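You operate a simulated robot arm through the tools that you are given. There is no shell and no other tool. Be economical: measure what you need, move in short steps, check, and stop when the job is done.

The job below is to be done with a simulated two-armed robot. You get a single attempt, and the scene is never put back.

## Task
On the bare end of the long white table, fold the grey cloth in half.

Only the result counts: the job must be done as asked and must still hold three seconds after the hand-in. Knocking over, shifting, dropping, spilling or breaking anything else fails it. Flat cloth is picked up by pressing the open fingertips on it (5 to 10 N) and closing them slowly along it; thin cloth reads only 2 to 8 mm in the jaws.

## Robot
Two 7-joint arms with two-finger parallel grippers on one trunk, on a base that drives. Base frame: it is fixed to the floor where the robot stands at the start and does not move with it; the origin is under the middle of the robot, x ahead of it, y to its left, z up; the surface under the hand at the start is at about z = 0.74. Lengths are in m, angles in degrees, forces in N, time in s.
The left shoulder is at the start at [0.05, 0.165, 1.03], the right one opposite. With the tool pointing down near the work surface each hand reaches from about 0.24 to 0.7 m from the robot's upright axis, wherever it stands, measured 20 degrees to its own side. Places, roughly: bare end of the long white table [0.6, 0.6, 0.7]. Payload 3.91 kg a hand.
The tool frame of a hand sits at the grasp point between the pads (the TCP): z along the fingers, y along the line on which they close. The tips reach 0.03 m beyond it. Largest opening 0.11 m; finger width 0.02, thickness 0.01; the body of the gripper, 0.048 by 0.112 m, starts 0.055 m behind the TCP.
Orientation is that of the tool frame in the base frame, as [roll, pitch, yaw] about the fixed x, y, z axes, in that order (R = Rz(yaw) Ry(pitch) Rx(roll)). With the fingers straight down and closing along the base's y, the tool's x points along the base's -x, its y along +y and its z along -z.

## Interface
- The arms move only by the tool move_arm. It takes "left_deltas", "right_deltas" or both (then of equal length, played together; a hand with none holds still); each is a list of rows, each an object of numbers (a shift or turn left out is 0, a gripper value left out holds the last): "wx", "wy", "wz": the turn, a rotation vector about the tool's x, y, z in rad; "tx", "ty", "tz": the shift along the tool's x, y, z in mm; "hand": the opening, from 0 (shut) to 1 (fully open). In form: [{"wx": .., "wy": .., "wz": .., "tx": .., "ty": .., "tz": .., "hand": ..}, ...]. A call has 1 to 12 rows; each row is the pose to reach, as a shift and turn from the pose commanded when the call began, along the tool's axes at that moment. Each row takes 0.2 s and may step no farther than 0.05 m and 8.6 degrees from the row before; otherwise, or with a gripper value out of range, the whole call is refused. Where a pose cannot be reached the arm comes as near as it can. A force on the tool above 40 N (or 10 N above the force at the start of the call, whichever is more), or a blocked arm, ends the call early, and 0.2 s more pass. The fingers move at their own pace (about 0.045 m/s each) and stop on an object; they squeeze with about 22 N. The grip force told is the motor's: it shows also when the fingers shut on nothing. Time passes only in rows, and 0.2 s behind the last, so rows that repeat a pose let the fingers close. The reply holds the time, the measured pose of the TCP, the force on the tool along the base axes, the opening and the grip force, in the units named above and with some noise, with the torque about the TCP (base axes, N m) and any sound that the robot's microphone picked up.
- Cameras (640 x 400 px; columns grow to the right, rows downward): "scene" is now at [0.1031, 0.0292, 1.195]; the picture's right is [0.40, -0.92, 0.00], its down [-0.63, -0.28, -0.72] and it looks along [0.66, 0.29, -0.69] (base axes); focal length 274 px, centre (320, 200). "left" rides on the left gripper at [0.072, -0.017, -0.103] in its tool frame; the picture's right is [0.23, 0.97, 0.00], its down [-0.76, 0.18, -0.62] and it looks along [-0.61, 0.14, 0.78] (tool axes); focal length 222 px, centre (320, 200). "right" rides on the right gripper at [0.072, 0.017, -0.103] in its tool frame; the picture's right is [-0.23, 0.97, 0.00], its down [-0.76, -0.18, -0.62] and it looks along [-0.61, -0.14, 0.78] (tool axes); focal length 222 px, centre (320, 200). There is no depth. A picture from a camera that has moved, and an enlarged one, comes with that camera's place and axes in the base frame and with its lens. The place of the scene camera against the robot may be out by one fixed shift of up to 0.012 m in any direction.
- grab_frame(camera): a new picture of that camera. No time passes.
- slide_trunk(by): slides the trunk up (or, below 0, down) by that many m; the arms and the scene camera ride with it, the base frame stays. It gives what a move gives, with no picture.
- steer(legs): drives the robot by 1 to 6 legs, each [ahead, left, turn to the left] in m, m and degrees, along the robot's own axes; the way and the turn of a leg run together, so that a leg with both is an arc; at most 1.5 m and 180 degrees a leg. The arms and the cameras ride along, it lands a little off, and it stops where it bumps. It gives what a move gives.
- aim_head(pan, tilt): turns the head with the scene camera to pan (to the left, within 80 degrees either way) and tilt (down, from -29 to 69), counted from straight ahead of the robot. It gives what a move gives.
- inspect(camera, box): a new picture of the part [left, top, right, bottom] of that camera's present view, enlarged. No time passes.
- finish_job(): hands the job in; it is judged then, once.

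Go step by step. Nothing tells you exact positions but the pictures and the camera data: compare them with the known pose of the tool, close in by small moves and look again before you grip or let go. The budget is 120 turns and 100 pictures, counting those below and the enlarged ones. Unless the task says otherwise, let go and move clear before handing in.

The tools are called after "Request:" as name(argument=value, ...) on one line, values as JSON. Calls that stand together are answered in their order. move_arm: Moves the arms, as the interface text tells. Its arguments: {"type":"object","properties":{"left_deltas":{"type":"array"},"right_deltas":{"type":"array"}},"required":[]} The other tools are called the same way: slide_trunk (by) slides the trunk up or down; steer (legs) drives the base; aim_head (pan, tilt) turns the head that bears the scene camera; grab_frame (camera) takes a picture; inspect (camera, box) takes an enlarged picture of a part of a camera's view; finish_job () hands the job in.

At the start:

```text
clock: 0.0
left_eef_pos: [0.4001, 0.3764, 0.9526]
left_ee_rot: [-180.0, 0.0, 180.0]
left_contact_force: [0.6, -0.2, -0.1]
left_moment: [0.0, 0.0, -0.02]
left_gripper_width: 0.11
left_grasp_force: 0.2
right_eef_pos: [0.48, 0.0095, 0.9826]
right_ee_rot: [180.0, 0.0, 180.0]
right_contact_force: [-0.8, -0.6, 0.4]
right_moment: [0.01, 0.02, 0.03]
right_gripper_width: 0.1103
right_grasp_force: 0.1
trunk travel left (down, up): [-0.25, 0.253]
robot x, y, heading: [-0.0016, 0.0013, -0.2]
head pan, tilt: [23.6, 43.8]
```

scene: 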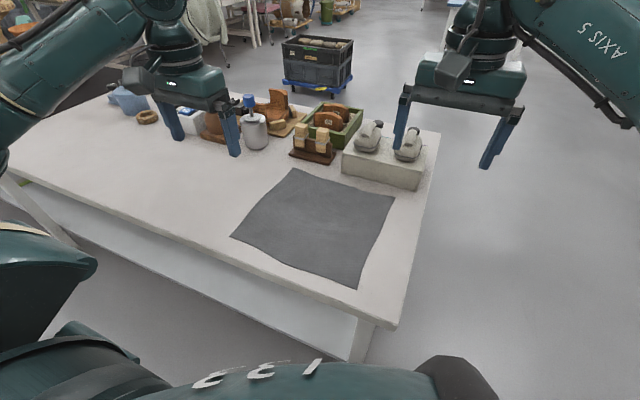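
right: 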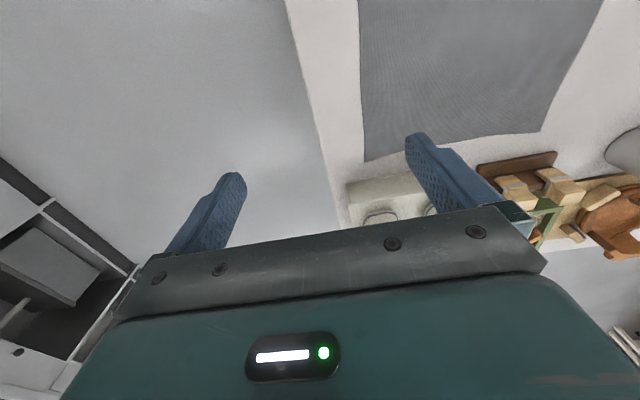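
left: 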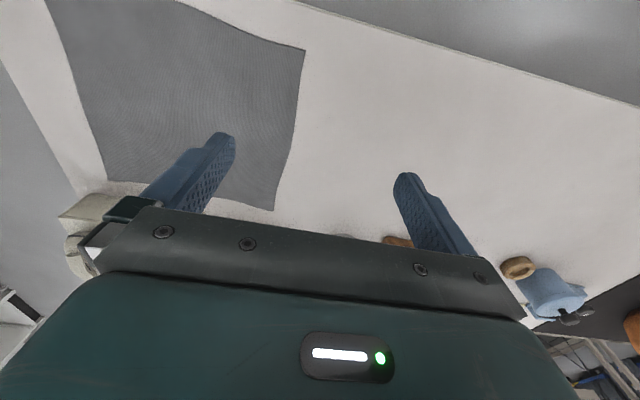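

The grey cloth lies flat at about x 0.36–0.62, y 0.06–0.35, with a concrete block just past its far edge. I plan to fold the near edge over to the far edge with both hands, so I first drive left to centre the robot on the cloth.

Request:
steer(legs=[[0, 0.2, 0]])

Request:
aim_head(pan=0, tilt=50)

Request:
grab_frame(camera="scene")

```text
clock: 2.4
left_eef_pos: [0.3985, 0.574, 0.953]
left_ee_rot: [179.9, 0.0, -179.8]
left_contact_force: [-0.1, -0.2, 0.5]
left_moment: [0.01, 0.01, -0.01]
left_gripper_width: 0.1101
left_grasp_force: 0.1
right_eef_pos: [0.4816, 0.2061, 0.983]
right_ee_rot: [-179.9, 0.1, -179.8]
right_contact_force: [0.2, 0.2, -0.2]
right_moment: [-0.01, 0.0, 0.02]
right_gripper_width: 0.1101
right_grasp_force: 0.0
trunk travel left (down, up): [-0.25, 0.253]
robot x, y, heading: [-0.003, 0.1981, 0.2]
head pan, tilt: [23.6, 43.8]
```

```text
clock: 3.2
left_eef_pos: [0.3992, 0.5739, 0.9525]
left_ee_rot: [-179.9, 0.1, -179.7]
left_contact_force: [-0.5, 0.2, 0.2]
left_moment: [0.01, -0.02, -0.01]
left_gripper_width: 0.1101
left_grasp_force: 0.0
right_eef_pos: [0.48, 0.2068, 0.9828]
right_ee_rot: [-180.0, 0.0, -179.8]
right_contact_force: [0.6, -0.1, 0.6]
right_moment: [-0.06, 0.01, -0.02]
right_gripper_width: 0.1098
right_grasp_force: 0.1
trunk travel left (down, up): [-0.25, 0.253]
robot x, y, heading: [-0.0013, 0.1949, 0.2]
head pan, tilt: [0.0, 50.0]
```

```text
96 pictures are left
camera scene: at [0.1043, 0.1935, 1.1863], right [0.0, -1.0, 0.0], down [-0.77, 0.0, -0.64], along [0.64, 0.0, -0.77], focal length 274 px, centre (320, 200)
```

scene: 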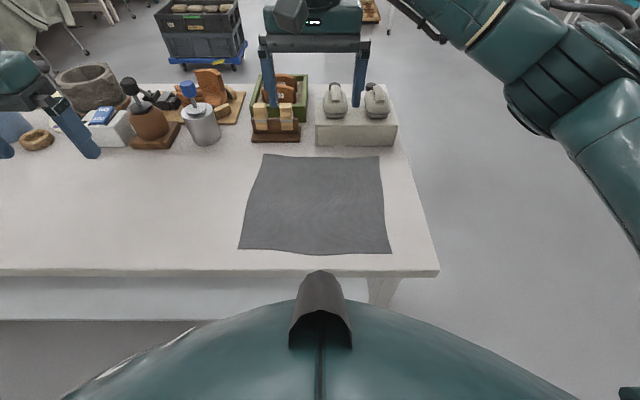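

The cloth's near corners are at about (0.357, 0.344) and (0.349, 0.062), and its far edge is at x≈0.615. The block starts at about x 0.65. I move both hands over the near corners with the jaws narrowed, staying well above the table.

Request:
move_arm(left_deltas=[{"tx": 4, "ty": -37, "tz": 14, "hand": 0.35}, {"tx": 8, "ty": -74, "tz": 28}, {"tx": 12, "ty": -111, "tz": 42}, {"tx": 16, "ty": -148, "tz": 56}, {"tx": 20, "ty": -185, "tz": 70}, {"tx": 25, "ty": -222, "tz": 85}, {"tx": 29, "ty": -259, "tz": 100}, {"tx": 29, "ty": -259, "tz": 100}], right_deltas=[{"tx": 17, "ty": -16, "tz": 19, "hand": 0.35}, {"tx": 34, "ty": -33, "tz": 38}, {"tx": 50, "ty": -49, "tz": 57}, {"tx": 67, "ty": -66, "tz": 76}, {"tx": 84, "ty": -82, "tz": 95}, {"tx": 100, "ty": -99, "tz": 114}, {"tx": 117, "ty": -115, "tz": 130}, {"tx": 117, "ty": -115, "tz": 130}])

Request:
grab_frame(camera="scene")

Request:
grab_frame(camera="left")

Request:
grab_frame(camera="right")

```text
clock: 5.0
left_eef_pos: [0.3734, 0.3167, 0.8522]
left_ee_rot: [179.9, 0.0, -179.7]
left_contact_force: [-0.2, 0.6, -0.2]
left_moment: [-0.02, 0.03, 0.0]
left_gripper_width: 0.0385
left_grasp_force: 0.1
right_eef_pos: [0.3626, 0.0922, 0.8531]
right_ee_rot: [-180.0, 0.0, -179.8]
right_contact_force: [-0.3, 0.2, -0.4]
right_moment: [0.04, 0.01, -0.01]
right_gripper_width: 0.0384
right_grasp_force: 0.1
trunk travel left (down, up): [-0.25, 0.253]
robot x, y, heading: [0.0001, 0.1929, -0.1]
head pan, tilt: [0.0, 50.0]
```

```text
95 pictures are left
camera scene: at [0.1043, 0.1933, 1.1863], right [0.0, -1.0, 0.0], down [-0.77, 0.0, -0.64], along [0.64, 0.0, -0.77], focal length 274 px, centre (320, 200)
```

scene: 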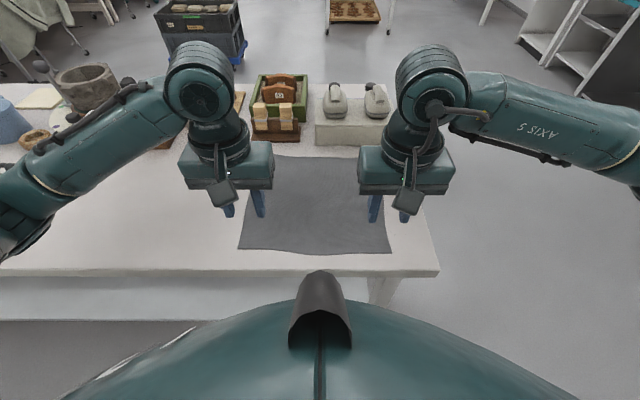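

```text
94 pictures are left
camera left: at [0.3006, 0.2981, 0.9558], right [-0.23, 0.97, 0.0], down [0.76, 0.18, 0.62], along [0.61, 0.14, -0.78], focal length 222 px, centre (320, 200)
```

left: 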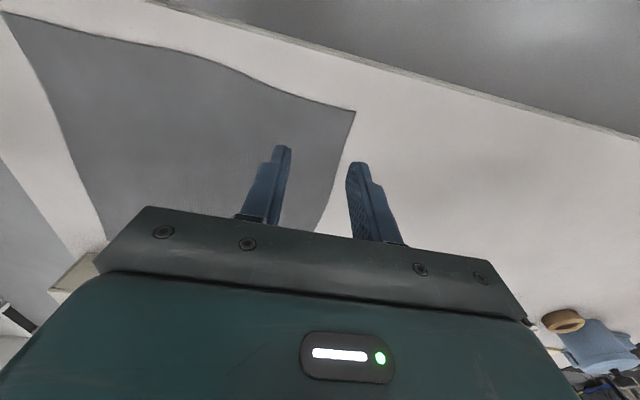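

```text
93 pictures are left
camera right: at [0.2896, 0.1096, 0.9559], right [0.22, 0.97, 0.0], down [0.76, -0.18, 0.62], along [0.61, -0.14, -0.78], focal length 222 px, centre (320, 200)
```

right: 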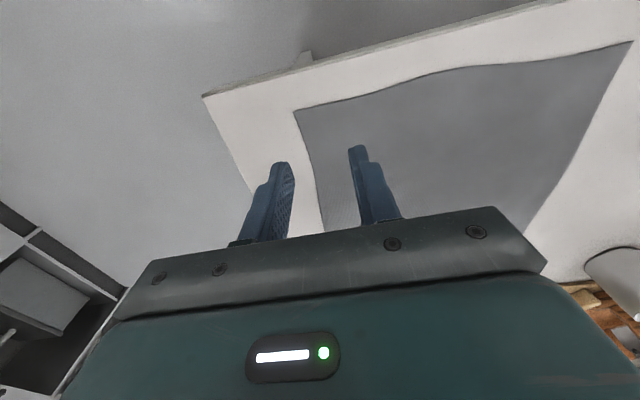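

The wrist cameras put the near corners at (0.358, 0.345) and (0.348, 0.072), which agrees with the scene view. I move both hands slightly inward and lower the tips to about 7 mm above the cloth.

Request:
move_arm(left_deltas=[{"ty": -8, "tz": 25}, {"ty": -8, "tz": 50}, {"ty": -8, "tz": 65}, {"ty": -8, "tz": 75}, {"ty": -8, "tz": 75}], right_deltas=[{"ty": 10, "tz": 25}, {"ty": 10, "tz": 50}, {"ty": 10, "tz": 65}, {"ty": 10, "tz": 75}, {"ty": 10, "tz": 75}])

Request:
inspect(camera="left", box=[200, 60, 440, 260])

Request:
inspect(camera="right", box=[200, 60, 440, 260])

```text
clock: 6.2
left_eef_pos: [0.3698, 0.3065, 0.7756]
left_ee_rot: [-180.0, 0.0, -179.9]
left_contact_force: [-0.6, 1.3, 0.0]
left_moment: [-0.03, 0.01, -0.02]
left_gripper_width: 0.0389
left_grasp_force: 0.1
right_eef_pos: [0.3622, 0.1009, 0.7774]
right_ee_rot: [180.0, 0.0, -179.8]
right_contact_force: [0.2, 1.1, -0.7]
right_moment: [0.0, -0.03, 0.0]
right_gripper_width: 0.0386
right_grasp_force: 0.0
trunk travel left (down, up): [-0.25, 0.253]
robot x, y, heading: [-0.0007, 0.1951, 0.4]
head pan, tilt: [0.0, 50.0]
```

```text
2.00 times, centred on (320, 160) of left
camera zoom: at [0.297, 0.2886, 0.8795], right [-0.23, 0.97, 0.0], down [0.76, 0.18, 0.62], along [0.61, 0.14, -0.78], focal length 444 px, centre (320, 280)
```

zoom: 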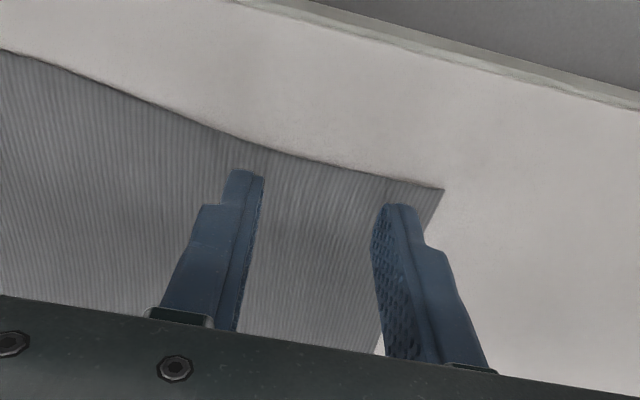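

```text
2.00 times, centred on (320, 160) of right
camera zoom: at [0.2893, 0.1186, 0.8795], right [0.22, 0.97, 0.0], down [0.76, -0.17, 0.62], along [0.61, -0.14, -0.78], focal length 444 px, centre (320, 280)
```

zoom: 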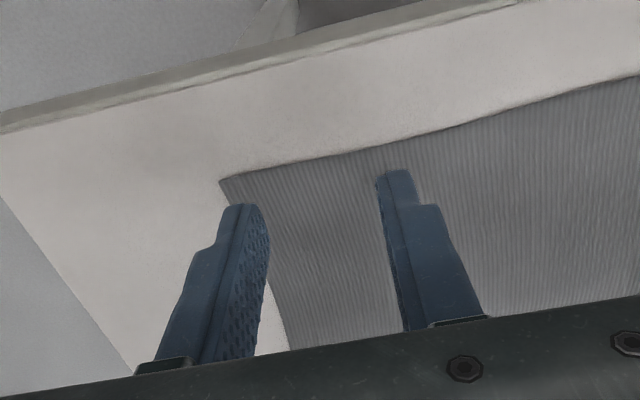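

The fingertips sit just inside the corner, but the outer fingers are too close to the side edges. I shift slightly inward and forward, then ease down to contact.

Request:
move_arm(left_deltas=[{"ty": -5, "tx": -4}, {"ty": -5, "tx": -4, "tz": 3}, {"ty": -5, "tx": -4, "tz": 5}, {"ty": -5, "tx": -4, "tz": 5}], right_deltas=[{"ty": 6, "tx": -4}, {"ty": 6, "tx": -4, "tz": 3}, {"ty": 6, "tx": -4, "tz": 5}, {"ty": 6, "tx": -4, "tz": 5}])

```text
clock: 7.2
left_eef_pos: [0.3746, 0.3019, 0.772]
left_ee_rot: [179.8, 0.0, -179.9]
left_contact_force: [0.3, -0.1, 0.5]
left_moment: [-0.03, -0.01, -0.01]
left_gripper_width: 0.0387
left_grasp_force: 0.0
right_eef_pos: [0.3669, 0.1085, 0.7729]
right_ee_rot: [-180.0, 0.1, -179.7]
right_contact_force: [-0.5, -1.3, 0.3]
right_moment: [-0.02, 0.0, 0.0]
right_gripper_width: 0.0387
right_grasp_force: 0.1
trunk travel left (down, up): [-0.25, 0.253]
robot x, y, heading: [-0.0005, 0.1928, 0.2]
head pan, tilt: [0.0, 50.0]
```

No contact yet, so I go down a few millimetres more.

Request:
move_arm(left_deltas=[{"tz": 1}, {"tz": 2}, {"tz": 2}], right_deltas=[{"tz": 1}, {"tz": 2}, {"tz": 2}])

```text
clock: 8.0
left_eef_pos: [0.3738, 0.3012, 0.7714]
left_ee_rot: [-180.0, 0.0, -179.8]
left_contact_force: [-1.2, -0.7, 12.5]
left_moment: [0.2, 0.14, 0.01]
left_gripper_width: 0.0385
left_grasp_force: 0.0
right_eef_pos: [0.3679, 0.1075, 0.7712]
right_ee_rot: [180.0, 0.1, -179.8]
right_contact_force: [0.8, -0.2, 4.5]
right_moment: [-0.08, -0.01, 0.04]
right_gripper_width: 0.0388
right_grasp_force: 0.0
trunk travel left (down, up): [-0.25, 0.253]
robot x, y, heading: [-0.0008, 0.197, 0.2]
head pan, tilt: [0.0, 50.0]
```

Contact: 12.5 N on the left and 4.5 N on the right. I trim both towards 7 N and close slowly.

Request:
move_arm(left_deltas=[{"tz": -0.6}, {"tz": -0.6, "hand": 0.31}, {"tz": -0.6, "hand": 0.28}, {"tz": -0.6, "hand": 0.25}, {"tz": -0.6, "hand": 0.22}, {"tz": -0.6, "hand": 0.19}], right_deltas=[{"tz": 0.4}, {"tz": 0.4, "hand": 0.31}, {"tz": 0.4, "hand": 0.28}, {"tz": 0.4, "hand": 0.25}, {"tz": 0.4, "hand": 0.22}, {"tz": 0.4, "hand": 0.19}])

Request:
inspect(camera="left", box=[200, 60, 440, 260])

Request:
inspect(camera="right", box=[200, 60, 440, 260])

```text
clock: 9.4
left_eef_pos: [0.3735, 0.3022, 0.7727]
left_ee_rot: [180.0, 0.1, -179.8]
left_contact_force: [0.5, -0.4, 10.3]
left_moment: [0.05, 0.06, 0.03]
left_gripper_width: 0.0201
left_grasp_force: 0.2
right_eef_pos: [0.366, 0.1075, 0.7697]
right_ee_rot: [-180.0, 0.0, -179.8]
right_contact_force: [-0.1, 2.3, 14.4]
right_moment: [-0.09, 0.04, -0.02]
right_gripper_width: 0.0214
right_grasp_force: 1.3
trunk travel left (down, up): [-0.25, 0.253]
robot x, y, heading: [0.0033, 0.1938, 0.3]
head pan, tilt: [0.0, 50.0]
```

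```text
2.00 times, centred on (320, 160) of left
camera zoom: at [0.3013, 0.2835, 0.8745], right [-0.23, 0.97, 0.0], down [0.76, 0.18, 0.62], along [0.61, 0.14, -0.78], focal length 444 px, centre (320, 280)
```

zoom: 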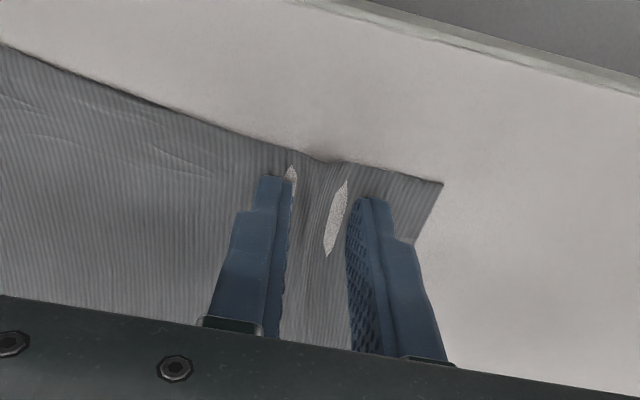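

```text
2.00 times, centred on (320, 160) of right
camera zoom: at [0.2935, 0.125, 0.8732], right [0.22, 0.97, 0.0], down [0.76, -0.18, 0.62], along [0.61, -0.14, -0.78], focal length 444 px, centre (320, 280)
```

zoom: 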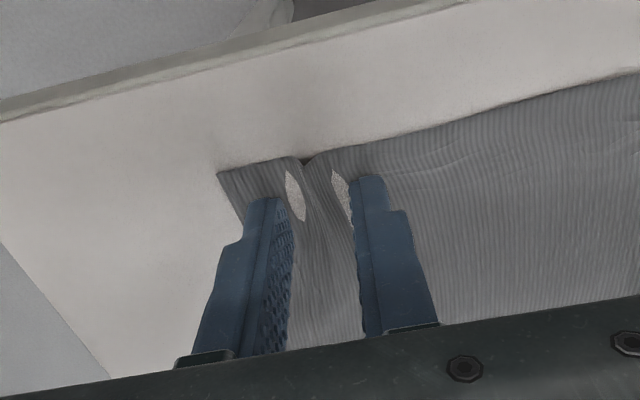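

Ridges are forming between the fingers on both sides. I keep closing gently and ease the right hand up a little.

Request:
move_arm(left_deltas=[{"tz": -0.2, "hand": 0.16}, {"tz": -0.2, "hand": 0.13}, {"tz": -0.2, "hand": 0.1}, {"tz": -0.2, "hand": 0.07}, {"tz": -0.2, "hand": 0.04}, {"tz": -0.2, "hand": 0.0}, {"tz": -0.2, "hand": 0.0}, {"tz": -0.2, "hand": 0.0}], right_deltas=[{"tz": -0.6, "hand": 0.16}, {"tz": -0.6, "hand": 0.13}, {"tz": -0.6, "hand": 0.1}, {"tz": -0.6, "hand": 0.07}, {"tz": -0.6, "hand": 0.04}, {"tz": -0.6, "hand": 0.0}, {"tz": -0.6, "hand": 0.0}, {"tz": -0.6, "hand": 0.0}])

Request:
inspect(camera="left", box=[200, 60, 440, 260])

Request:
inspect(camera="right", box=[200, 60, 440, 260])

```text
clock: 11.2
left_eef_pos: [0.3747, 0.3014, 0.7711]
left_ee_rot: [-179.9, 0.3, -179.8]
left_contact_force: [-0.2, -5.7, 16.3]
left_moment: [-0.21, 0.09, 0.01]
left_gripper_width: 0.0048
left_grasp_force: 21.9
right_eef_pos: [0.3665, 0.1075, 0.7732]
right_ee_rot: [179.9, 0.2, -179.9]
right_contact_force: [2.7, 8.1, 18.6]
right_moment: [0.27, -0.04, -0.01]
right_gripper_width: 0.0041
right_grasp_force: 21.6
trunk travel left (down, up): [-0.25, 0.253]
robot x, y, heading: [0.0024, 0.1997, 0.4]
head pan, tilt: [0.0, 50.0]
```

```text
2.00 times, centred on (320, 160) of left
camera zoom: at [0.3012, 0.2834, 0.875], right [-0.23, 0.97, 0.0], down [0.76, 0.18, 0.63], along [0.61, 0.14, -0.78], focal length 444 px, centre (320, 280)
```

zoom: 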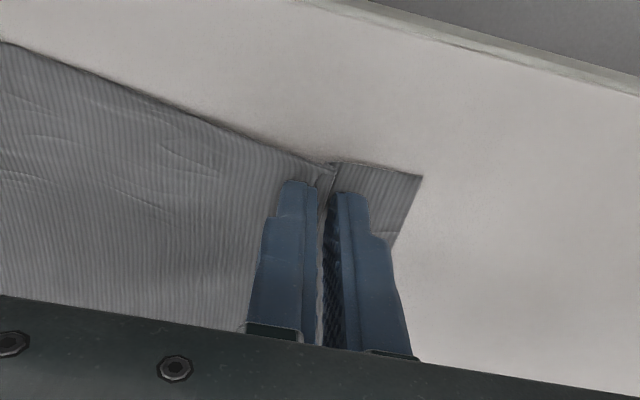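

```text
2.00 times, centred on (320, 160) of right
camera zoom: at [0.293, 0.1255, 0.8742], right [0.22, 0.97, 0.0], down [0.76, -0.18, 0.63], along [0.61, -0.14, -0.78], focal length 444 px, centre (320, 280)
```

zoom: 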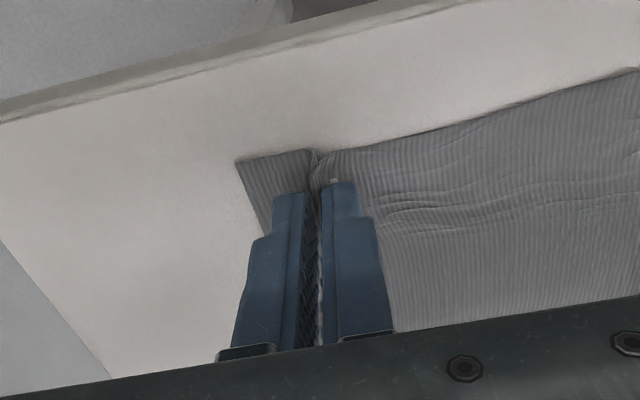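

Both grips hold cloth (4.8 and 4.1 mm). I now raise the near edge along an arc to the halfway point and check it there.

Request:
move_arm(left_deltas=[{"tx": -1, "tz": -14}, {"tx": -4, "tz": -27, "ty": -1}, {"tx": -9, "tz": -40, "ty": -1}, {"tx": -15, "tz": -52, "ty": -1}, {"tx": -24, "tz": -64, "ty": -2}, {"tx": -34, "tz": -74, "ty": -2}, {"tx": -45, "tz": -83, "ty": -3}, {"tx": -57, "tz": -91, "ty": -4}, {"tx": -71, "tz": -97, "ty": -4}, {"tx": -85, "tz": -101, "ty": -5}, {"tx": -100, "tz": -104, "ty": -6}, {"tx": -115, "tz": -105, "ty": -7}], right_deltas=[{"tx": -1, "tz": -14}, {"tx": -4, "tz": -27, "ty": -1}, {"tx": -9, "tz": -40, "ty": -1}, {"tx": -15, "tz": -52, "ty": -1}, {"tx": -24, "tz": -64, "ty": -2}, {"tx": -34, "tz": -74, "ty": -2}, {"tx": -45, "tz": -83, "ty": -3}, {"tx": -57, "tz": -91, "ty": -4}, {"tx": -71, "tz": -97, "ty": -4}, {"tx": -85, "tz": -101, "ty": -5}, {"tx": -100, "tz": -104, "ty": -6}, {"tx": -115, "tz": -105, "ty": -7}])

Request:
grab_frame(camera="scene")

Request:
grab_frame(camera="right")

Request:
grab_frame(camera="left")

```text
clock: 13.8
left_eef_pos: [0.4879, 0.2947, 0.8767]
left_ee_rot: [179.9, 0.0, -179.9]
left_contact_force: [0.6, -7.5, 0.0]
left_moment: [-0.28, -0.01, 0.06]
left_gripper_width: 0.0023
left_grasp_force: 21.6
right_eef_pos: [0.4817, 0.0988, 0.877]
right_ee_rot: [180.0, 0.0, -179.8]
right_contact_force: [-0.2, 7.9, 0.0]
right_moment: [0.23, 0.02, 0.02]
right_gripper_width: 0.0019
right_grasp_force: 22.4
trunk travel left (down, up): [-0.25, 0.253]
robot x, y, heading: [0.0041, 0.1944, 0.5]
head pan, tilt: [0.0, 50.0]
```

```text
86 pictures are left
camera scene: at [0.1044, 0.1933, 1.1863], right [0.0, -1.0, 0.0], down [-0.77, 0.0, -0.64], along [0.64, 0.0, -0.77], focal length 274 px, centre (320, 200)
```

scene: 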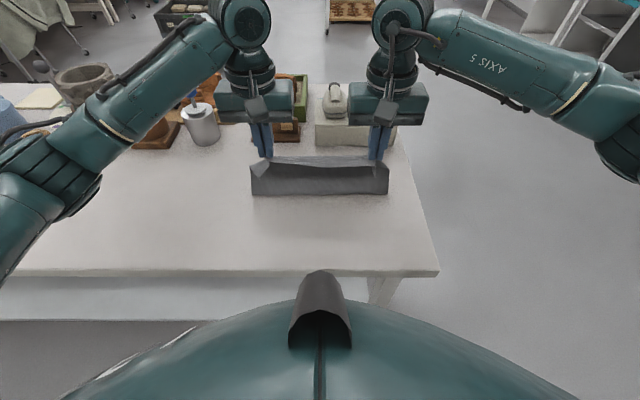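

```text
85 pictures are left
camera right: at [0.4094, 0.1177, 0.9791], right [0.22, 0.97, 0.0], down [0.76, -0.17, 0.62], along [0.61, -0.14, -0.78], focal length 222 px, centre (320, 200)
```

right: 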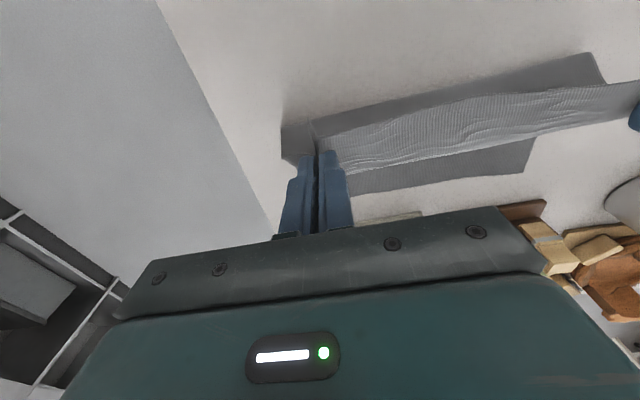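

```text
84 pictures are left
camera left: at [0.4164, 0.2767, 0.9806], right [-0.23, 0.97, 0.0], down [0.76, 0.18, 0.62], along [0.61, 0.14, -0.78], focal length 222 px, centre (320, 200)
```

left: 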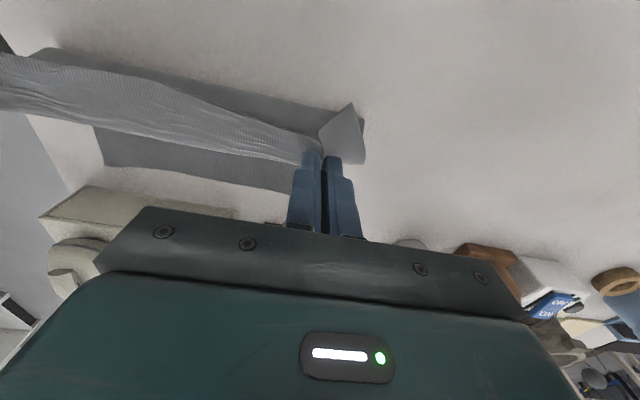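

The edge is standing at the halfway point, held by both hands. I continue down towards the far edge and stop short to look before landing.

Request:
move_arm(left_deltas=[{"tx": -15, "tz": 1, "ty": -1}, {"tx": -30, "tz": 4, "ty": -2}, {"tx": -44, "tz": 8, "ty": -3}, {"tx": -58, "tz": 14, "ty": -4}, {"tx": -70, "tz": 22, "ty": -5}, {"tx": -81, "tz": 31, "ty": -6}, {"tx": -91, "tz": 41, "ty": -6}, {"tx": -100, "tz": 52, "ty": -7}, {"tx": -106, "tz": 65, "ty": -8}], right_deltas=[{"tx": -15, "tz": 1}, {"tx": -30, "tz": 4, "ty": -1}, {"tx": -44, "tz": 8, "ty": -1}, {"tx": -57, "tz": 14, "ty": -2}, {"tx": -69, "tz": 22, "ty": -3}, {"tx": -80, "tz": 31, "ty": -4}, {"tx": -90, "tz": 41, "ty": -4}, {"tx": -98, "tz": 52, "ty": -5}, {"tx": -103, "tz": 65, "ty": -6}])

Request:
grab_frame(camera="scene")

Request:
grab_frame(camera="right")

Request:
grab_frame(camera="left")

```text
clock: 15.8
left_eef_pos: [0.5948, 0.2877, 0.8113]
left_ee_rot: [-180.0, 0.0, -179.8]
left_contact_force: [-0.5, -4.2, -1.2]
left_moment: [-0.15, -0.02, 0.04]
left_gripper_width: 0.0019
left_grasp_force: 22.5
right_eef_pos: [0.5863, 0.0967, 0.811]
right_ee_rot: [-179.9, 0.1, -179.7]
right_contact_force: [-0.1, 4.4, -0.4]
right_moment: [0.11, 0.0, 0.01]
right_gripper_width: 0.0018
right_grasp_force: 21.8
trunk travel left (down, up): [-0.25, 0.253]
robot x, y, heading: [0.0001, 0.1972, 0.0]
head pan, tilt: [0.0, 50.0]
```

```text
83 pictures are left
camera scene: at [0.1044, 0.1934, 1.1863], right [0.0, -1.0, 0.0], down [-0.77, 0.0, -0.64], along [0.64, 0.0, -0.77], focal length 274 px, centre (320, 200)
```

scene: 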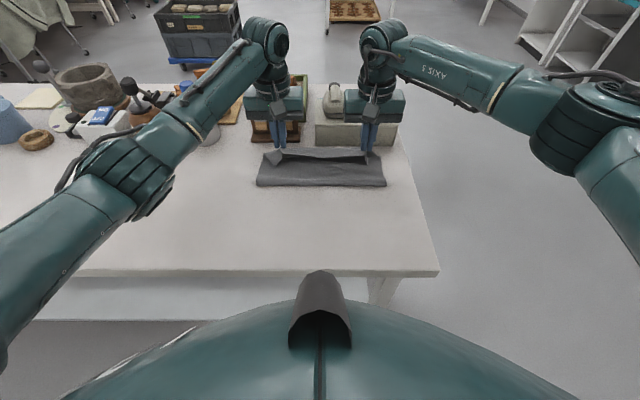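

```text
82 pictures are left
camera right: at [0.5137, 0.1141, 0.9128], right [0.22, 0.97, 0.0], down [0.76, -0.17, 0.62], along [0.61, -0.14, -0.78], focal length 222 px, centre (320, 200)
```

right: 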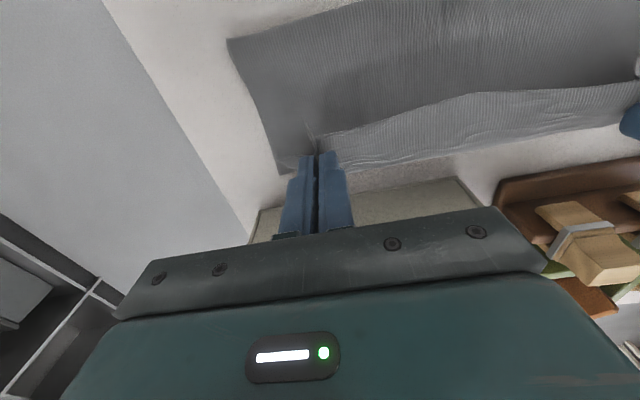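

```text
81 pictures are left
camera left: at [0.5224, 0.2687, 0.9147], right [-0.23, 0.97, 0.0], down [0.76, 0.18, 0.62], along [0.61, 0.14, -0.78], focal length 222 px, centre (320, 200)
```

left: 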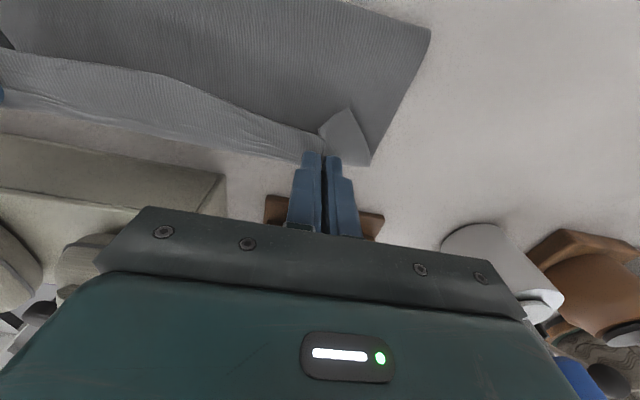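

The far side is nearly reached, but the held edge strip points back towards the robot, so it needs room to unroll. I release here, about 4 cm up, so the sheet falls flat onto the far edge.

Request:
move_arm(left_deltas=[{"tx": -4, "hand": 0.0}, {"tx": -8, "hand": 0.4}, {"tx": -8, "hand": 0.4}, {"tx": -8, "hand": 0.4}, {"tx": -8, "hand": 0.4}], right_deltas=[{"tx": -4, "hand": 0.0}, {"tx": -8, "hand": 0.4}, {"tx": -8, "hand": 0.4}, {"tx": -8, "hand": 0.4}, {"tx": -8, "hand": 0.4}])

Request:
grab_frame(camera="scene")

Request:
grab_frame(camera="right")

Request:
grab_frame(camera="left")

```text
clock: 17.0
left_eef_pos: [0.603, 0.2874, 0.8118]
left_ee_rot: [-180.0, 0.1, -179.8]
left_contact_force: [-0.2, 0.3, -0.3]
left_moment: [0.04, 0.02, 0.01]
left_gripper_width: 0.0441
left_grasp_force: 0.1
right_eef_pos: [0.5927, 0.0954, 0.8115]
right_ee_rot: [180.0, -0.1, -179.8]
right_contact_force: [-0.4, -0.5, 1.0]
right_moment: [0.01, 0.0, 0.03]
right_gripper_width: 0.0443
right_grasp_force: 0.1
trunk travel left (down, up): [-0.25, 0.253]
robot x, y, heading: [-0.0002, 0.1973, 0.1]
head pan, tilt: [0.0, 50.0]
```

```text
80 pictures are left
camera scene: at [0.1043, 0.1934, 1.1863], right [0.0, -1.0, 0.0], down [-0.77, 0.0, -0.64], along [0.64, 0.0, -0.77], focal length 274 px, centre (320, 200)
```

scene: 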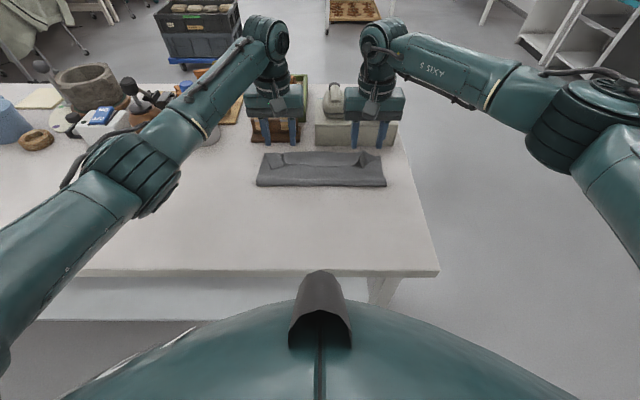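

```text
79 pictures are left
camera right: at [0.5203, 0.1134, 0.9135], right [0.22, 0.97, 0.0], down [0.76, -0.17, 0.62], along [0.61, -0.14, -0.78], focal length 222 px, centre (320, 200)
```

right: 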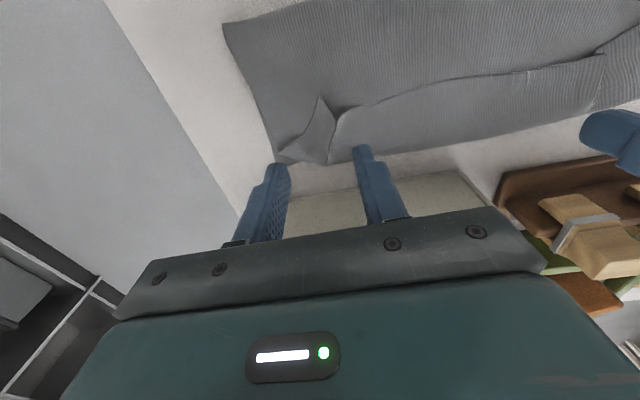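

```text
78 pictures are left
camera left: at [0.5309, 0.2691, 0.9146], right [-0.23, 0.97, 0.0], down [0.76, 0.18, 0.62], along [0.61, 0.14, -0.78], focal length 222 px, centre (320, 200)
```

left: 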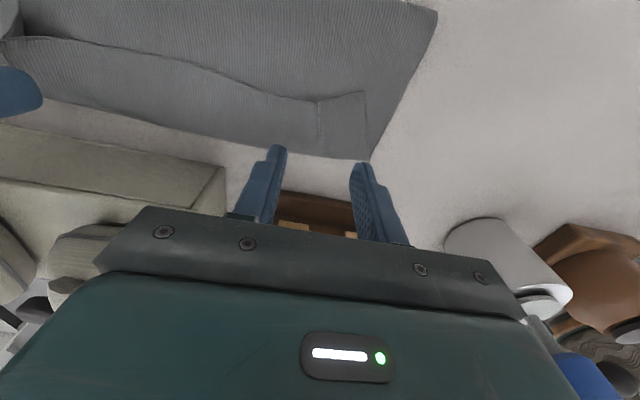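

The sheet has landed, but the edge strip stayed turned back on top. I raise the hands and look closely.

Request:
move_arm(left_deltas=[{"tz": -40}, {"tz": -80}, {"tz": -80, "ty": 50}, {"tz": -80, "ty": 100}, {"tz": -80, "ty": 150}, {"tz": -80, "ty": 150}], right_deltas=[{"tz": -40}, {"tz": -80}, {"tz": -80, "ty": -50}, {"tz": -80, "ty": -100}, {"tz": -80, "ty": -100}, {"tz": -80, "ty": -100}])

Request:
inspect(camera="scene", box=[232, 120, 408, 230])

Request:
grab_frame(camera="right")

Request:
grab_frame(camera="left")

```text
clock: 18.4
left_eef_pos: [0.6048, 0.4381, 0.8911]
left_ee_rot: [180.0, -0.1, -179.8]
left_contact_force: [-0.1, -0.2, -0.2]
left_moment: [-0.04, 0.0, 0.01]
left_gripper_width: 0.044
left_grasp_force: 0.1
right_eef_pos: [0.5939, -0.0034, 0.8917]
right_ee_rot: [179.9, 0.0, -179.8]
right_contact_force: [0.5, 0.0, -0.7]
right_moment: [0.04, 0.01, -0.03]
right_gripper_width: 0.0438
right_grasp_force: 0.0
trunk travel left (down, up): [-0.25, 0.253]
robot x, y, heading: [0.0007, 0.1971, 0.3]
head pan, tilt: [0.0, 50.0]
```

```text
3.64 times, centred on (320, 175) of scene
camera zoom: at [0.1043, 0.1934, 1.1863], right [0.0, -1.0, 0.0], down [-0.77, 0.0, -0.64], along [0.64, 0.0, -0.77], focal length 998 px, centre (320, 291)
```

zoom: 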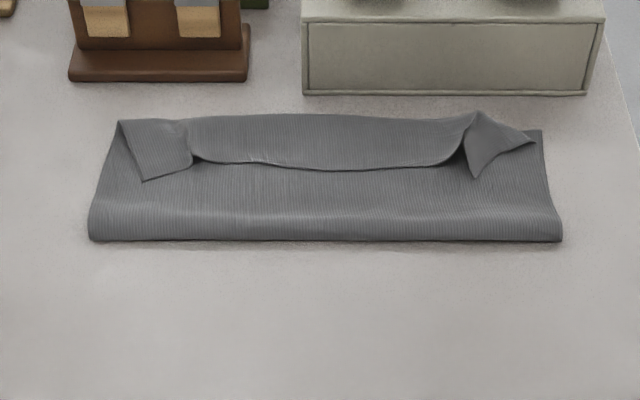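

```text
76 pictures are left
camera right: at [0.521, 0.0143, 0.9936], right [0.22, 0.97, 0.0], down [0.76, -0.17, 0.62], along [0.61, -0.14, -0.78], focal length 222 px, centre (320, 200)
```

right: 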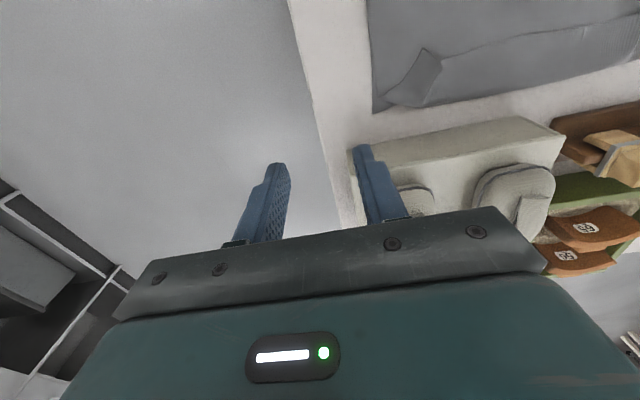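

```text
75 pictures are left
camera left: at [0.5318, 0.4219, 0.9951], right [-0.23, 0.97, 0.0], down [0.76, 0.18, 0.62], along [0.61, 0.14, -0.78], focal length 222 px, centre (320, 200)
```

left: 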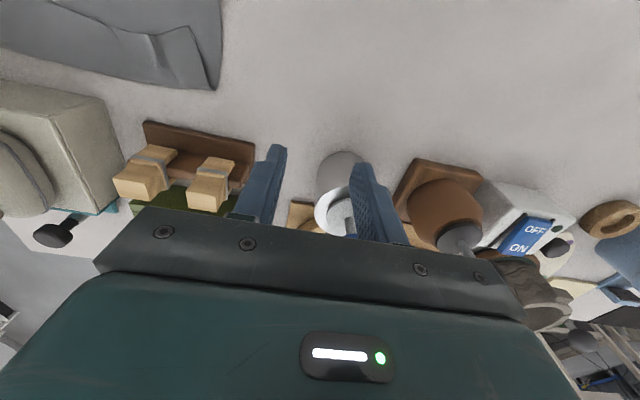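

The strip of about 4 cm is doubled back, and the fold line (x≈0.50) is about 2 cm too far forward. I'll regrip the strip, unfold it, and refold holding nearer the edge with tilted hands. I first move the hands above the two corner flaps.

Request:
move_arm(left_deltas=[{"tx": 10, "ty": -45, "hand": 0.2}, {"tx": 20, "ty": -90}, {"tx": 20, "ty": -139}, {"tx": 20, "ty": -139, "tz": 40}, {"tx": 20, "ty": -139, "tz": 75}, {"tx": 20, "ty": -139, "tz": 95}, {"tx": 20, "ty": -139, "tz": 95}], right_deltas=[{"tx": 5, "ty": 30, "hand": 0.2}, {"tx": 9, "ty": 60}, {"tx": 9, "ty": 91}, {"tx": 9, "ty": 91, "tz": 40}, {"tx": 9, "ty": 91, "tz": 75}, {"tx": 9, "ty": 91, "tz": 95}, {"tx": 9, "ty": 91, "tz": 95}])

Request:
inspect(camera="left", box=[200, 60, 440, 260])

Request:
inspect(camera="right", box=[200, 60, 440, 260])

```text
clock: 20.0
left_eef_pos: [0.5825, 0.299, 0.7999]
left_ee_rot: [179.9, 0.0, -179.8]
left_contact_force: [1.0, 0.5, 0.2]
left_moment: [-0.02, 0.0, -0.02]
left_gripper_width: 0.0221
left_grasp_force: 0.1
right_eef_pos: [0.584, 0.0846, 0.7929]
right_ee_rot: [180.0, -0.1, -179.8]
right_contact_force: [0.3, 0.6, -0.6]
right_moment: [0.0, 0.02, -0.02]
right_gripper_width: 0.022
right_grasp_force: 0.0
trunk travel left (down, up): [-0.25, 0.253]
robot x, y, heading: [0.0026, 0.1965, 0.1]
head pan, tilt: [0.0, 50.0]
```

```text
2.00 times, centred on (320, 160) of left
camera zoom: at [0.5101, 0.2812, 0.9015], right [-0.23, 0.97, 0.0], down [0.76, 0.18, 0.62], along [0.61, 0.14, -0.78], focal length 444 px, centre (320, 280)
```

zoom: 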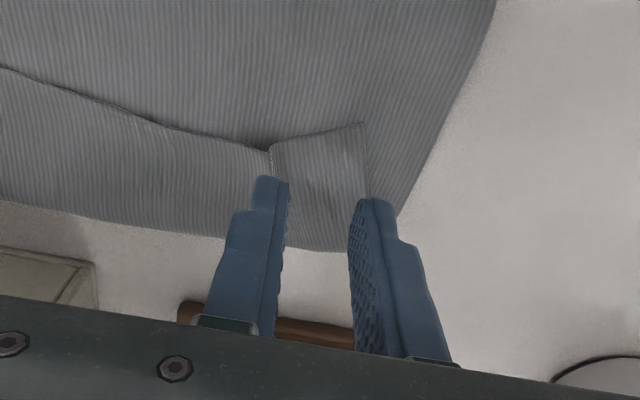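

```text
2.00 times, centred on (320, 160) of right
camera zoom: at [0.5112, 0.1024, 0.8956], right [0.22, 0.97, 0.0], down [0.76, -0.17, 0.62], along [0.61, -0.14, -0.78], focal length 444 px, centre (320, 280)
```

zoom: 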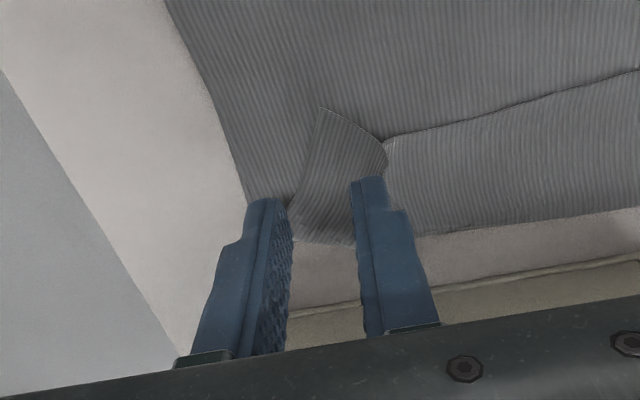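

Flaps are between the fingers on both sides. I shift about 9 mm towards the robot, lower until just touching, then check force.

Request:
move_arm(left_deltas=[{"tx": 10, "ty": -3, "hand": 0.18}, {"tx": 10, "ty": -3, "tz": 12}, {"tx": 10, "ty": -3, "tz": 20}, {"tx": 10, "ty": -3, "tz": 23}, {"tx": 10, "ty": -3, "tz": 23}], right_deltas=[{"tx": 9, "ty": 10, "hand": 0.22}, {"tx": 9, "ty": 10, "tz": 8}, {"tx": 9, "ty": 10, "tz": 13}, {"tx": 9, "ty": 10, "tz": 16}, {"tx": 9, "ty": 10, "tz": 16}])

Request:
inspect(camera="left", box=[200, 60, 440, 260])

Request:
inspect(camera="right", box=[200, 60, 440, 260])

```text
clock: 21.2
left_eef_pos: [0.5747, 0.2954, 0.7735]
left_ee_rot: [180.0, 0.0, -179.8]
left_contact_force: [0.2, 0.4, -0.3]
left_moment: [0.03, -0.01, 0.0]
left_gripper_width: 0.0198
left_grasp_force: 0.0
right_eef_pos: [0.5749, 0.0954, 0.7776]
right_ee_rot: [180.0, 0.0, -179.8]
right_contact_force: [-0.2, 0.0, -0.1]
right_moment: [-0.01, 0.01, 0.0]
right_gripper_width: 0.0242
right_grasp_force: 0.1
trunk travel left (down, up): [-0.25, 0.253]
robot x, y, heading: [-0.0004, 0.2, 0.2]
head pan, tilt: [0.0, 50.0]
```

```text
2.00 times, centred on (320, 160) of left
camera zoom: at [0.502, 0.2778, 0.8778], right [-0.23, 0.97, 0.0], down [0.76, 0.18, 0.62], along [0.61, 0.14, -0.78], focal length 444 px, centre (320, 280)
```

zoom: 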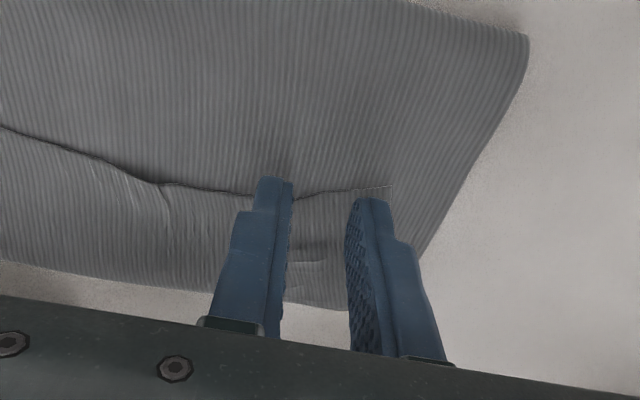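

```text
2.00 times, centred on (320, 160) of right
camera zoom: at [0.5022, 0.1145, 0.8811], right [0.22, 0.97, 0.0], down [0.76, -0.17, 0.62], along [0.61, -0.14, -0.78], focal length 444 px, centre (320, 280)
```

zoom: 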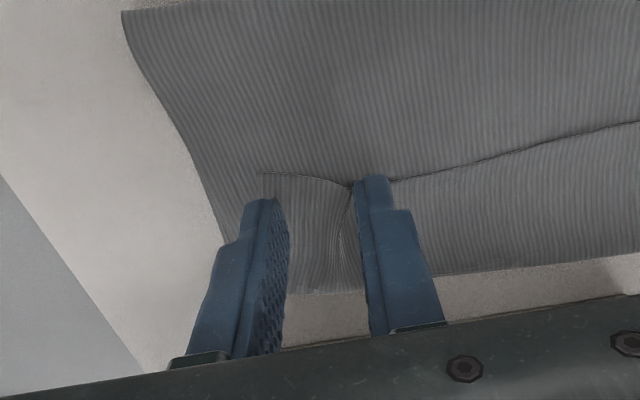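

The tips are right at the strip's free edge. I press lightly next.

Request:
move_arm(left_deltas=[{"tz": 0.5}, {"tz": 1}, {"tz": 1}], right_deltas=[{"tz": 2}, {"tz": 4}, {"tz": 4}])

```text
clock: 22.0
left_eef_pos: [0.5742, 0.2957, 0.7728]
left_ee_rot: [-180.0, 0.0, -179.7]
left_contact_force: [-0.1, -0.2, 0.3]
left_moment: [0.04, 0.02, -0.02]
left_gripper_width: 0.02
left_grasp_force: 0.1
right_eef_pos: [0.5751, 0.0962, 0.7763]
right_ee_rot: [180.0, 0.0, -179.8]
right_contact_force: [1.4, 0.4, -0.2]
right_moment: [0.0, -0.03, -0.02]
right_gripper_width: 0.0241
right_grasp_force: 0.2
trunk travel left (down, up): [-0.25, 0.253]
robot x, y, heading: [-0.0023, 0.1979, 0.3]
head pan, tilt: [0.0, 50.0]
```

Request:
move_arm(left_deltas=[{"tz": 1}, {"tz": 1.5}, {"tz": 1.5}], right_deltas=[{"tz": 1}, {"tz": 2}, {"tz": 2}])

```text
clock: 22.8
left_eef_pos: [0.5734, 0.2954, 0.7721]
left_ee_rot: [-179.9, 0.0, -179.8]
left_contact_force: [1.9, -1.0, 7.5]
left_moment: [0.05, -0.06, -0.01]
left_gripper_width: 0.0198
left_grasp_force: 0.1
right_eef_pos: [0.5746, 0.0963, 0.7738]
right_ee_rot: [-179.9, 0.0, -179.8]
right_contact_force: [0.7, 0.4, -0.2]
right_moment: [0.02, 0.01, 0.0]
right_gripper_width: 0.024
right_grasp_force: 0.1
trunk travel left (down, up): [-0.25, 0.253]
robot x, y, heading: [0.0034, 0.1953, 0.3]
head pan, tilt: [0.0, 50.0]
```

Left reads 7.5 N. The right hand still needs to go a little lower before closing.

Request:
move_arm(right_deltas=[{"tz": 1}, {"tz": 1.5}, {"tz": 1.5}])

```text
clock: 23.6
left_eef_pos: [0.572, 0.2953, 0.7725]
left_ee_rot: [-180.0, 0.1, -179.8]
left_contact_force: [1.8, 0.8, 8.5]
left_moment: [0.11, -0.07, -0.04]
left_gripper_width: 0.0197
left_grasp_force: 0.2
right_eef_pos: [0.575, 0.0954, 0.7722]
right_ee_rot: [-180.0, 0.0, -179.8]
right_contact_force: [0.4, 0.4, -0.6]
right_moment: [-0.01, 0.02, -0.03]
right_gripper_width: 0.024
right_grasp_force: 0.1
trunk travel left (down, up): [-0.25, 0.253]
robot x, y, heading: [-0.0009, 0.1965, 0.3]
head pan, tilt: [0.0, 50.0]
```

Request:
move_arm(right_deltas=[{"tz": 1}, {"tz": 1.5}, {"tz": 1.5}])

```text
clock: 24.4
left_eef_pos: [0.5721, 0.2948, 0.7721]
left_ee_rot: [180.0, 0.1, -179.7]
left_contact_force: [1.6, -0.7, 9.5]
left_moment: [0.05, -0.1, -0.02]
left_gripper_width: 0.0198
left_grasp_force: 0.0
right_eef_pos: [0.5752, 0.0955, 0.7721]
right_ee_rot: [180.0, 0.1, -179.9]
right_contact_force: [0.2, -0.6, 4.4]
right_moment: [-0.04, -0.04, -0.02]
right_gripper_width: 0.0242
right_grasp_force: 0.2
trunk travel left (down, up): [-0.25, 0.253]
robot x, y, heading: [0.0018, 0.1952, -0.1]
head pan, tilt: [0.0, 50.0]
```

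Both hands are in light contact, so I close slowly now.

Request:
move_arm(left_deltas=[{"tz": -0.4, "hand": 0.15}, {"tz": -0.4, "hand": 0.12}, {"tz": -0.4, "hand": 0.09}, {"tz": -0.4, "hand": 0.06}, {"tz": -0.4, "hand": 0.03}, {"tz": -0.4, "hand": 0}, {"tz": -0.4, "hand": 0}, {"tz": -0.4, "hand": 0}], right_deltas=[{"hand": 0.19}, {"hand": 0.16}, {"hand": 0.12}, {"hand": 0.08}, {"hand": 0.04}, {"hand": 0}, {"hand": 0}, {"hand": 0}])

Request:
inspect(camera="left", box=[200, 60, 440, 260])

Request:
inspect(camera="right", box=[200, 60, 440, 260])

```text
clock: 26.2
left_eef_pos: [0.5718, 0.296, 0.7721]
left_ee_rot: [180.0, 0.1, -179.8]
left_contact_force: [0.6, -0.8, 4.8]
left_moment: [-0.01, 0.01, 0.0]
left_gripper_width: 0.0017
left_grasp_force: 22.9
right_eef_pos: [0.5758, 0.0962, 0.7718]
right_ee_rot: [-180.0, 0.1, -179.8]
right_contact_force: [0.1, -0.3, 8.4]
right_moment: [0.01, -0.02, 0.01]
right_gripper_width: 0.0019
right_grasp_force: 21.6
trunk travel left (down, up): [-0.25, 0.253]
robot x, y, heading: [-0.0012, 0.1937, 0.3]
head pan, tilt: [0.0, 50.0]
```

```text
2.00 times, centred on (320, 160) of left
camera zoom: at [0.5005, 0.277, 0.8754], right [-0.23, 0.97, 0.0], down [0.76, 0.18, 0.62], along [0.61, 0.14, -0.78], focal length 444 px, centre (320, 280)
```

zoom: 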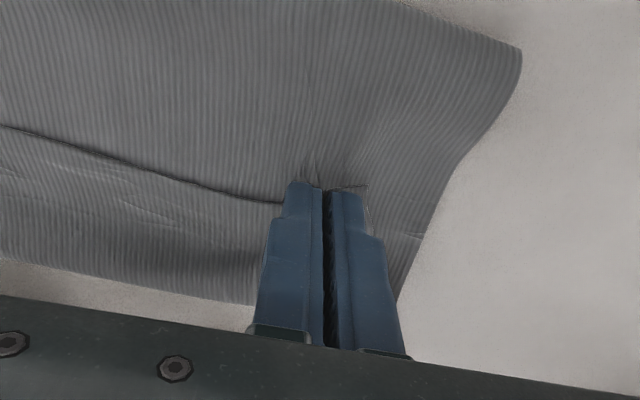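

```text
2.00 times, centred on (320, 160) of right
camera zoom: at [0.5015, 0.114, 0.8741], right [0.22, 0.97, 0.0], down [0.76, -0.17, 0.62], along [0.61, -0.14, -0.78], focal length 444 px, centre (320, 280)
```

zoom: 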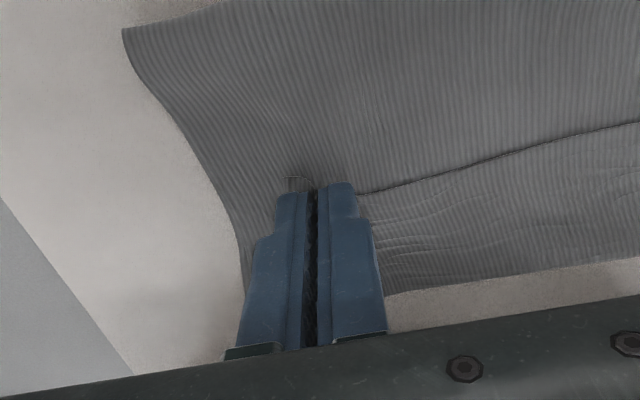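

Grip widths are thin (about 2 mm), and lower layers seem dragged slightly. I lift a little to see what came along.

Request:
move_arm(left_deltas=[{"tz": -10}, {"tz": -20}, {"tz": -30}, {"tz": -40}, {"tz": -40}], right_deltas=[{"tz": -10}, {"tz": -20}, {"tz": -30}, {"tz": -40}, {"tz": -40}])

Request:
inspect(camera="scene", box=[232, 120, 408, 230])

Request:
grab_frame(camera="left")

Request:
grab_frame(camera="right")

```text
clock: 27.4
left_eef_pos: [0.5738, 0.2963, 0.812]
left_ee_rot: [-180.0, -0.1, -179.9]
left_contact_force: [0.2, -0.6, 0.7]
left_moment: [0.0, 0.0, -0.03]
left_gripper_width: 0.0016
left_grasp_force: 21.2
right_eef_pos: [0.5743, 0.096, 0.8099]
right_ee_rot: [-180.0, -0.1, -179.8]
right_contact_force: [-0.1, 0.2, 1.0]
right_moment: [0.03, 0.01, 0.04]
right_gripper_width: 0.0018
right_grasp_force: 21.8
trunk travel left (down, up): [-0.25, 0.253]
robot x, y, heading: [-0.0031, 0.1946, 0.2]
head pan, tilt: [0.0, 50.0]
```

```text
3.64 times, centred on (320, 175) of scene
camera zoom: at [0.1043, 0.1934, 1.1863], right [0.0, -1.0, 0.0], down [-0.77, 0.0, -0.64], along [0.64, 0.0, -0.77], focal length 998 px, centre (320, 291)
```

zoom: 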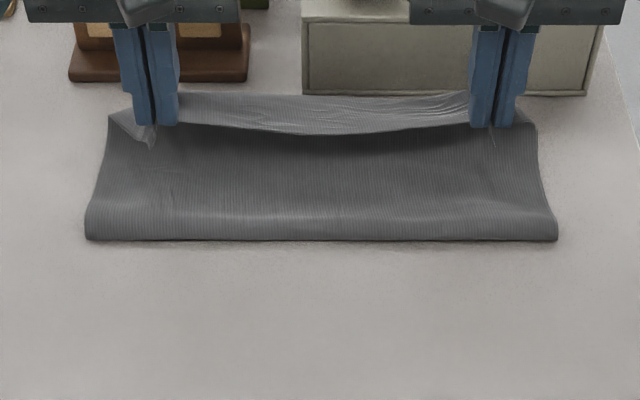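

```text
67 pictures are left
camera left: at [0.5011, 0.2782, 0.915], right [-0.23, 0.97, 0.0], down [0.76, 0.18, 0.62], along [0.61, 0.14, -0.78], focal length 222 px, centre (320, 200)
```

left: 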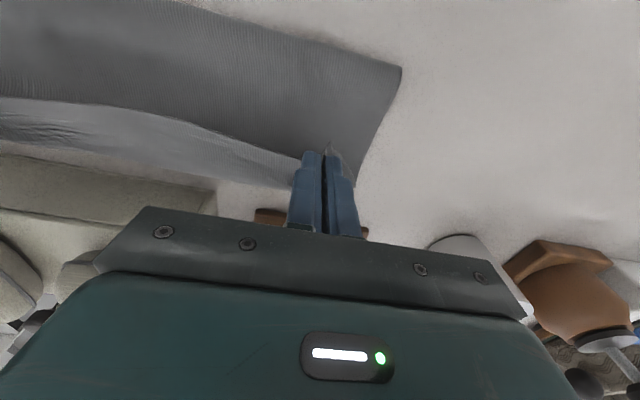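

```text
66 pictures are left
camera right: at [0.5011, 0.1141, 0.9124], right [0.22, 0.97, 0.0], down [0.76, -0.17, 0.62], along [0.61, -0.14, -0.78], focal length 222 px, centre (320, 200)
```

right: 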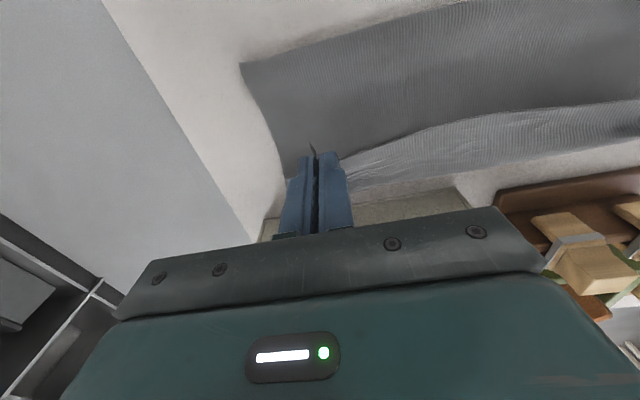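

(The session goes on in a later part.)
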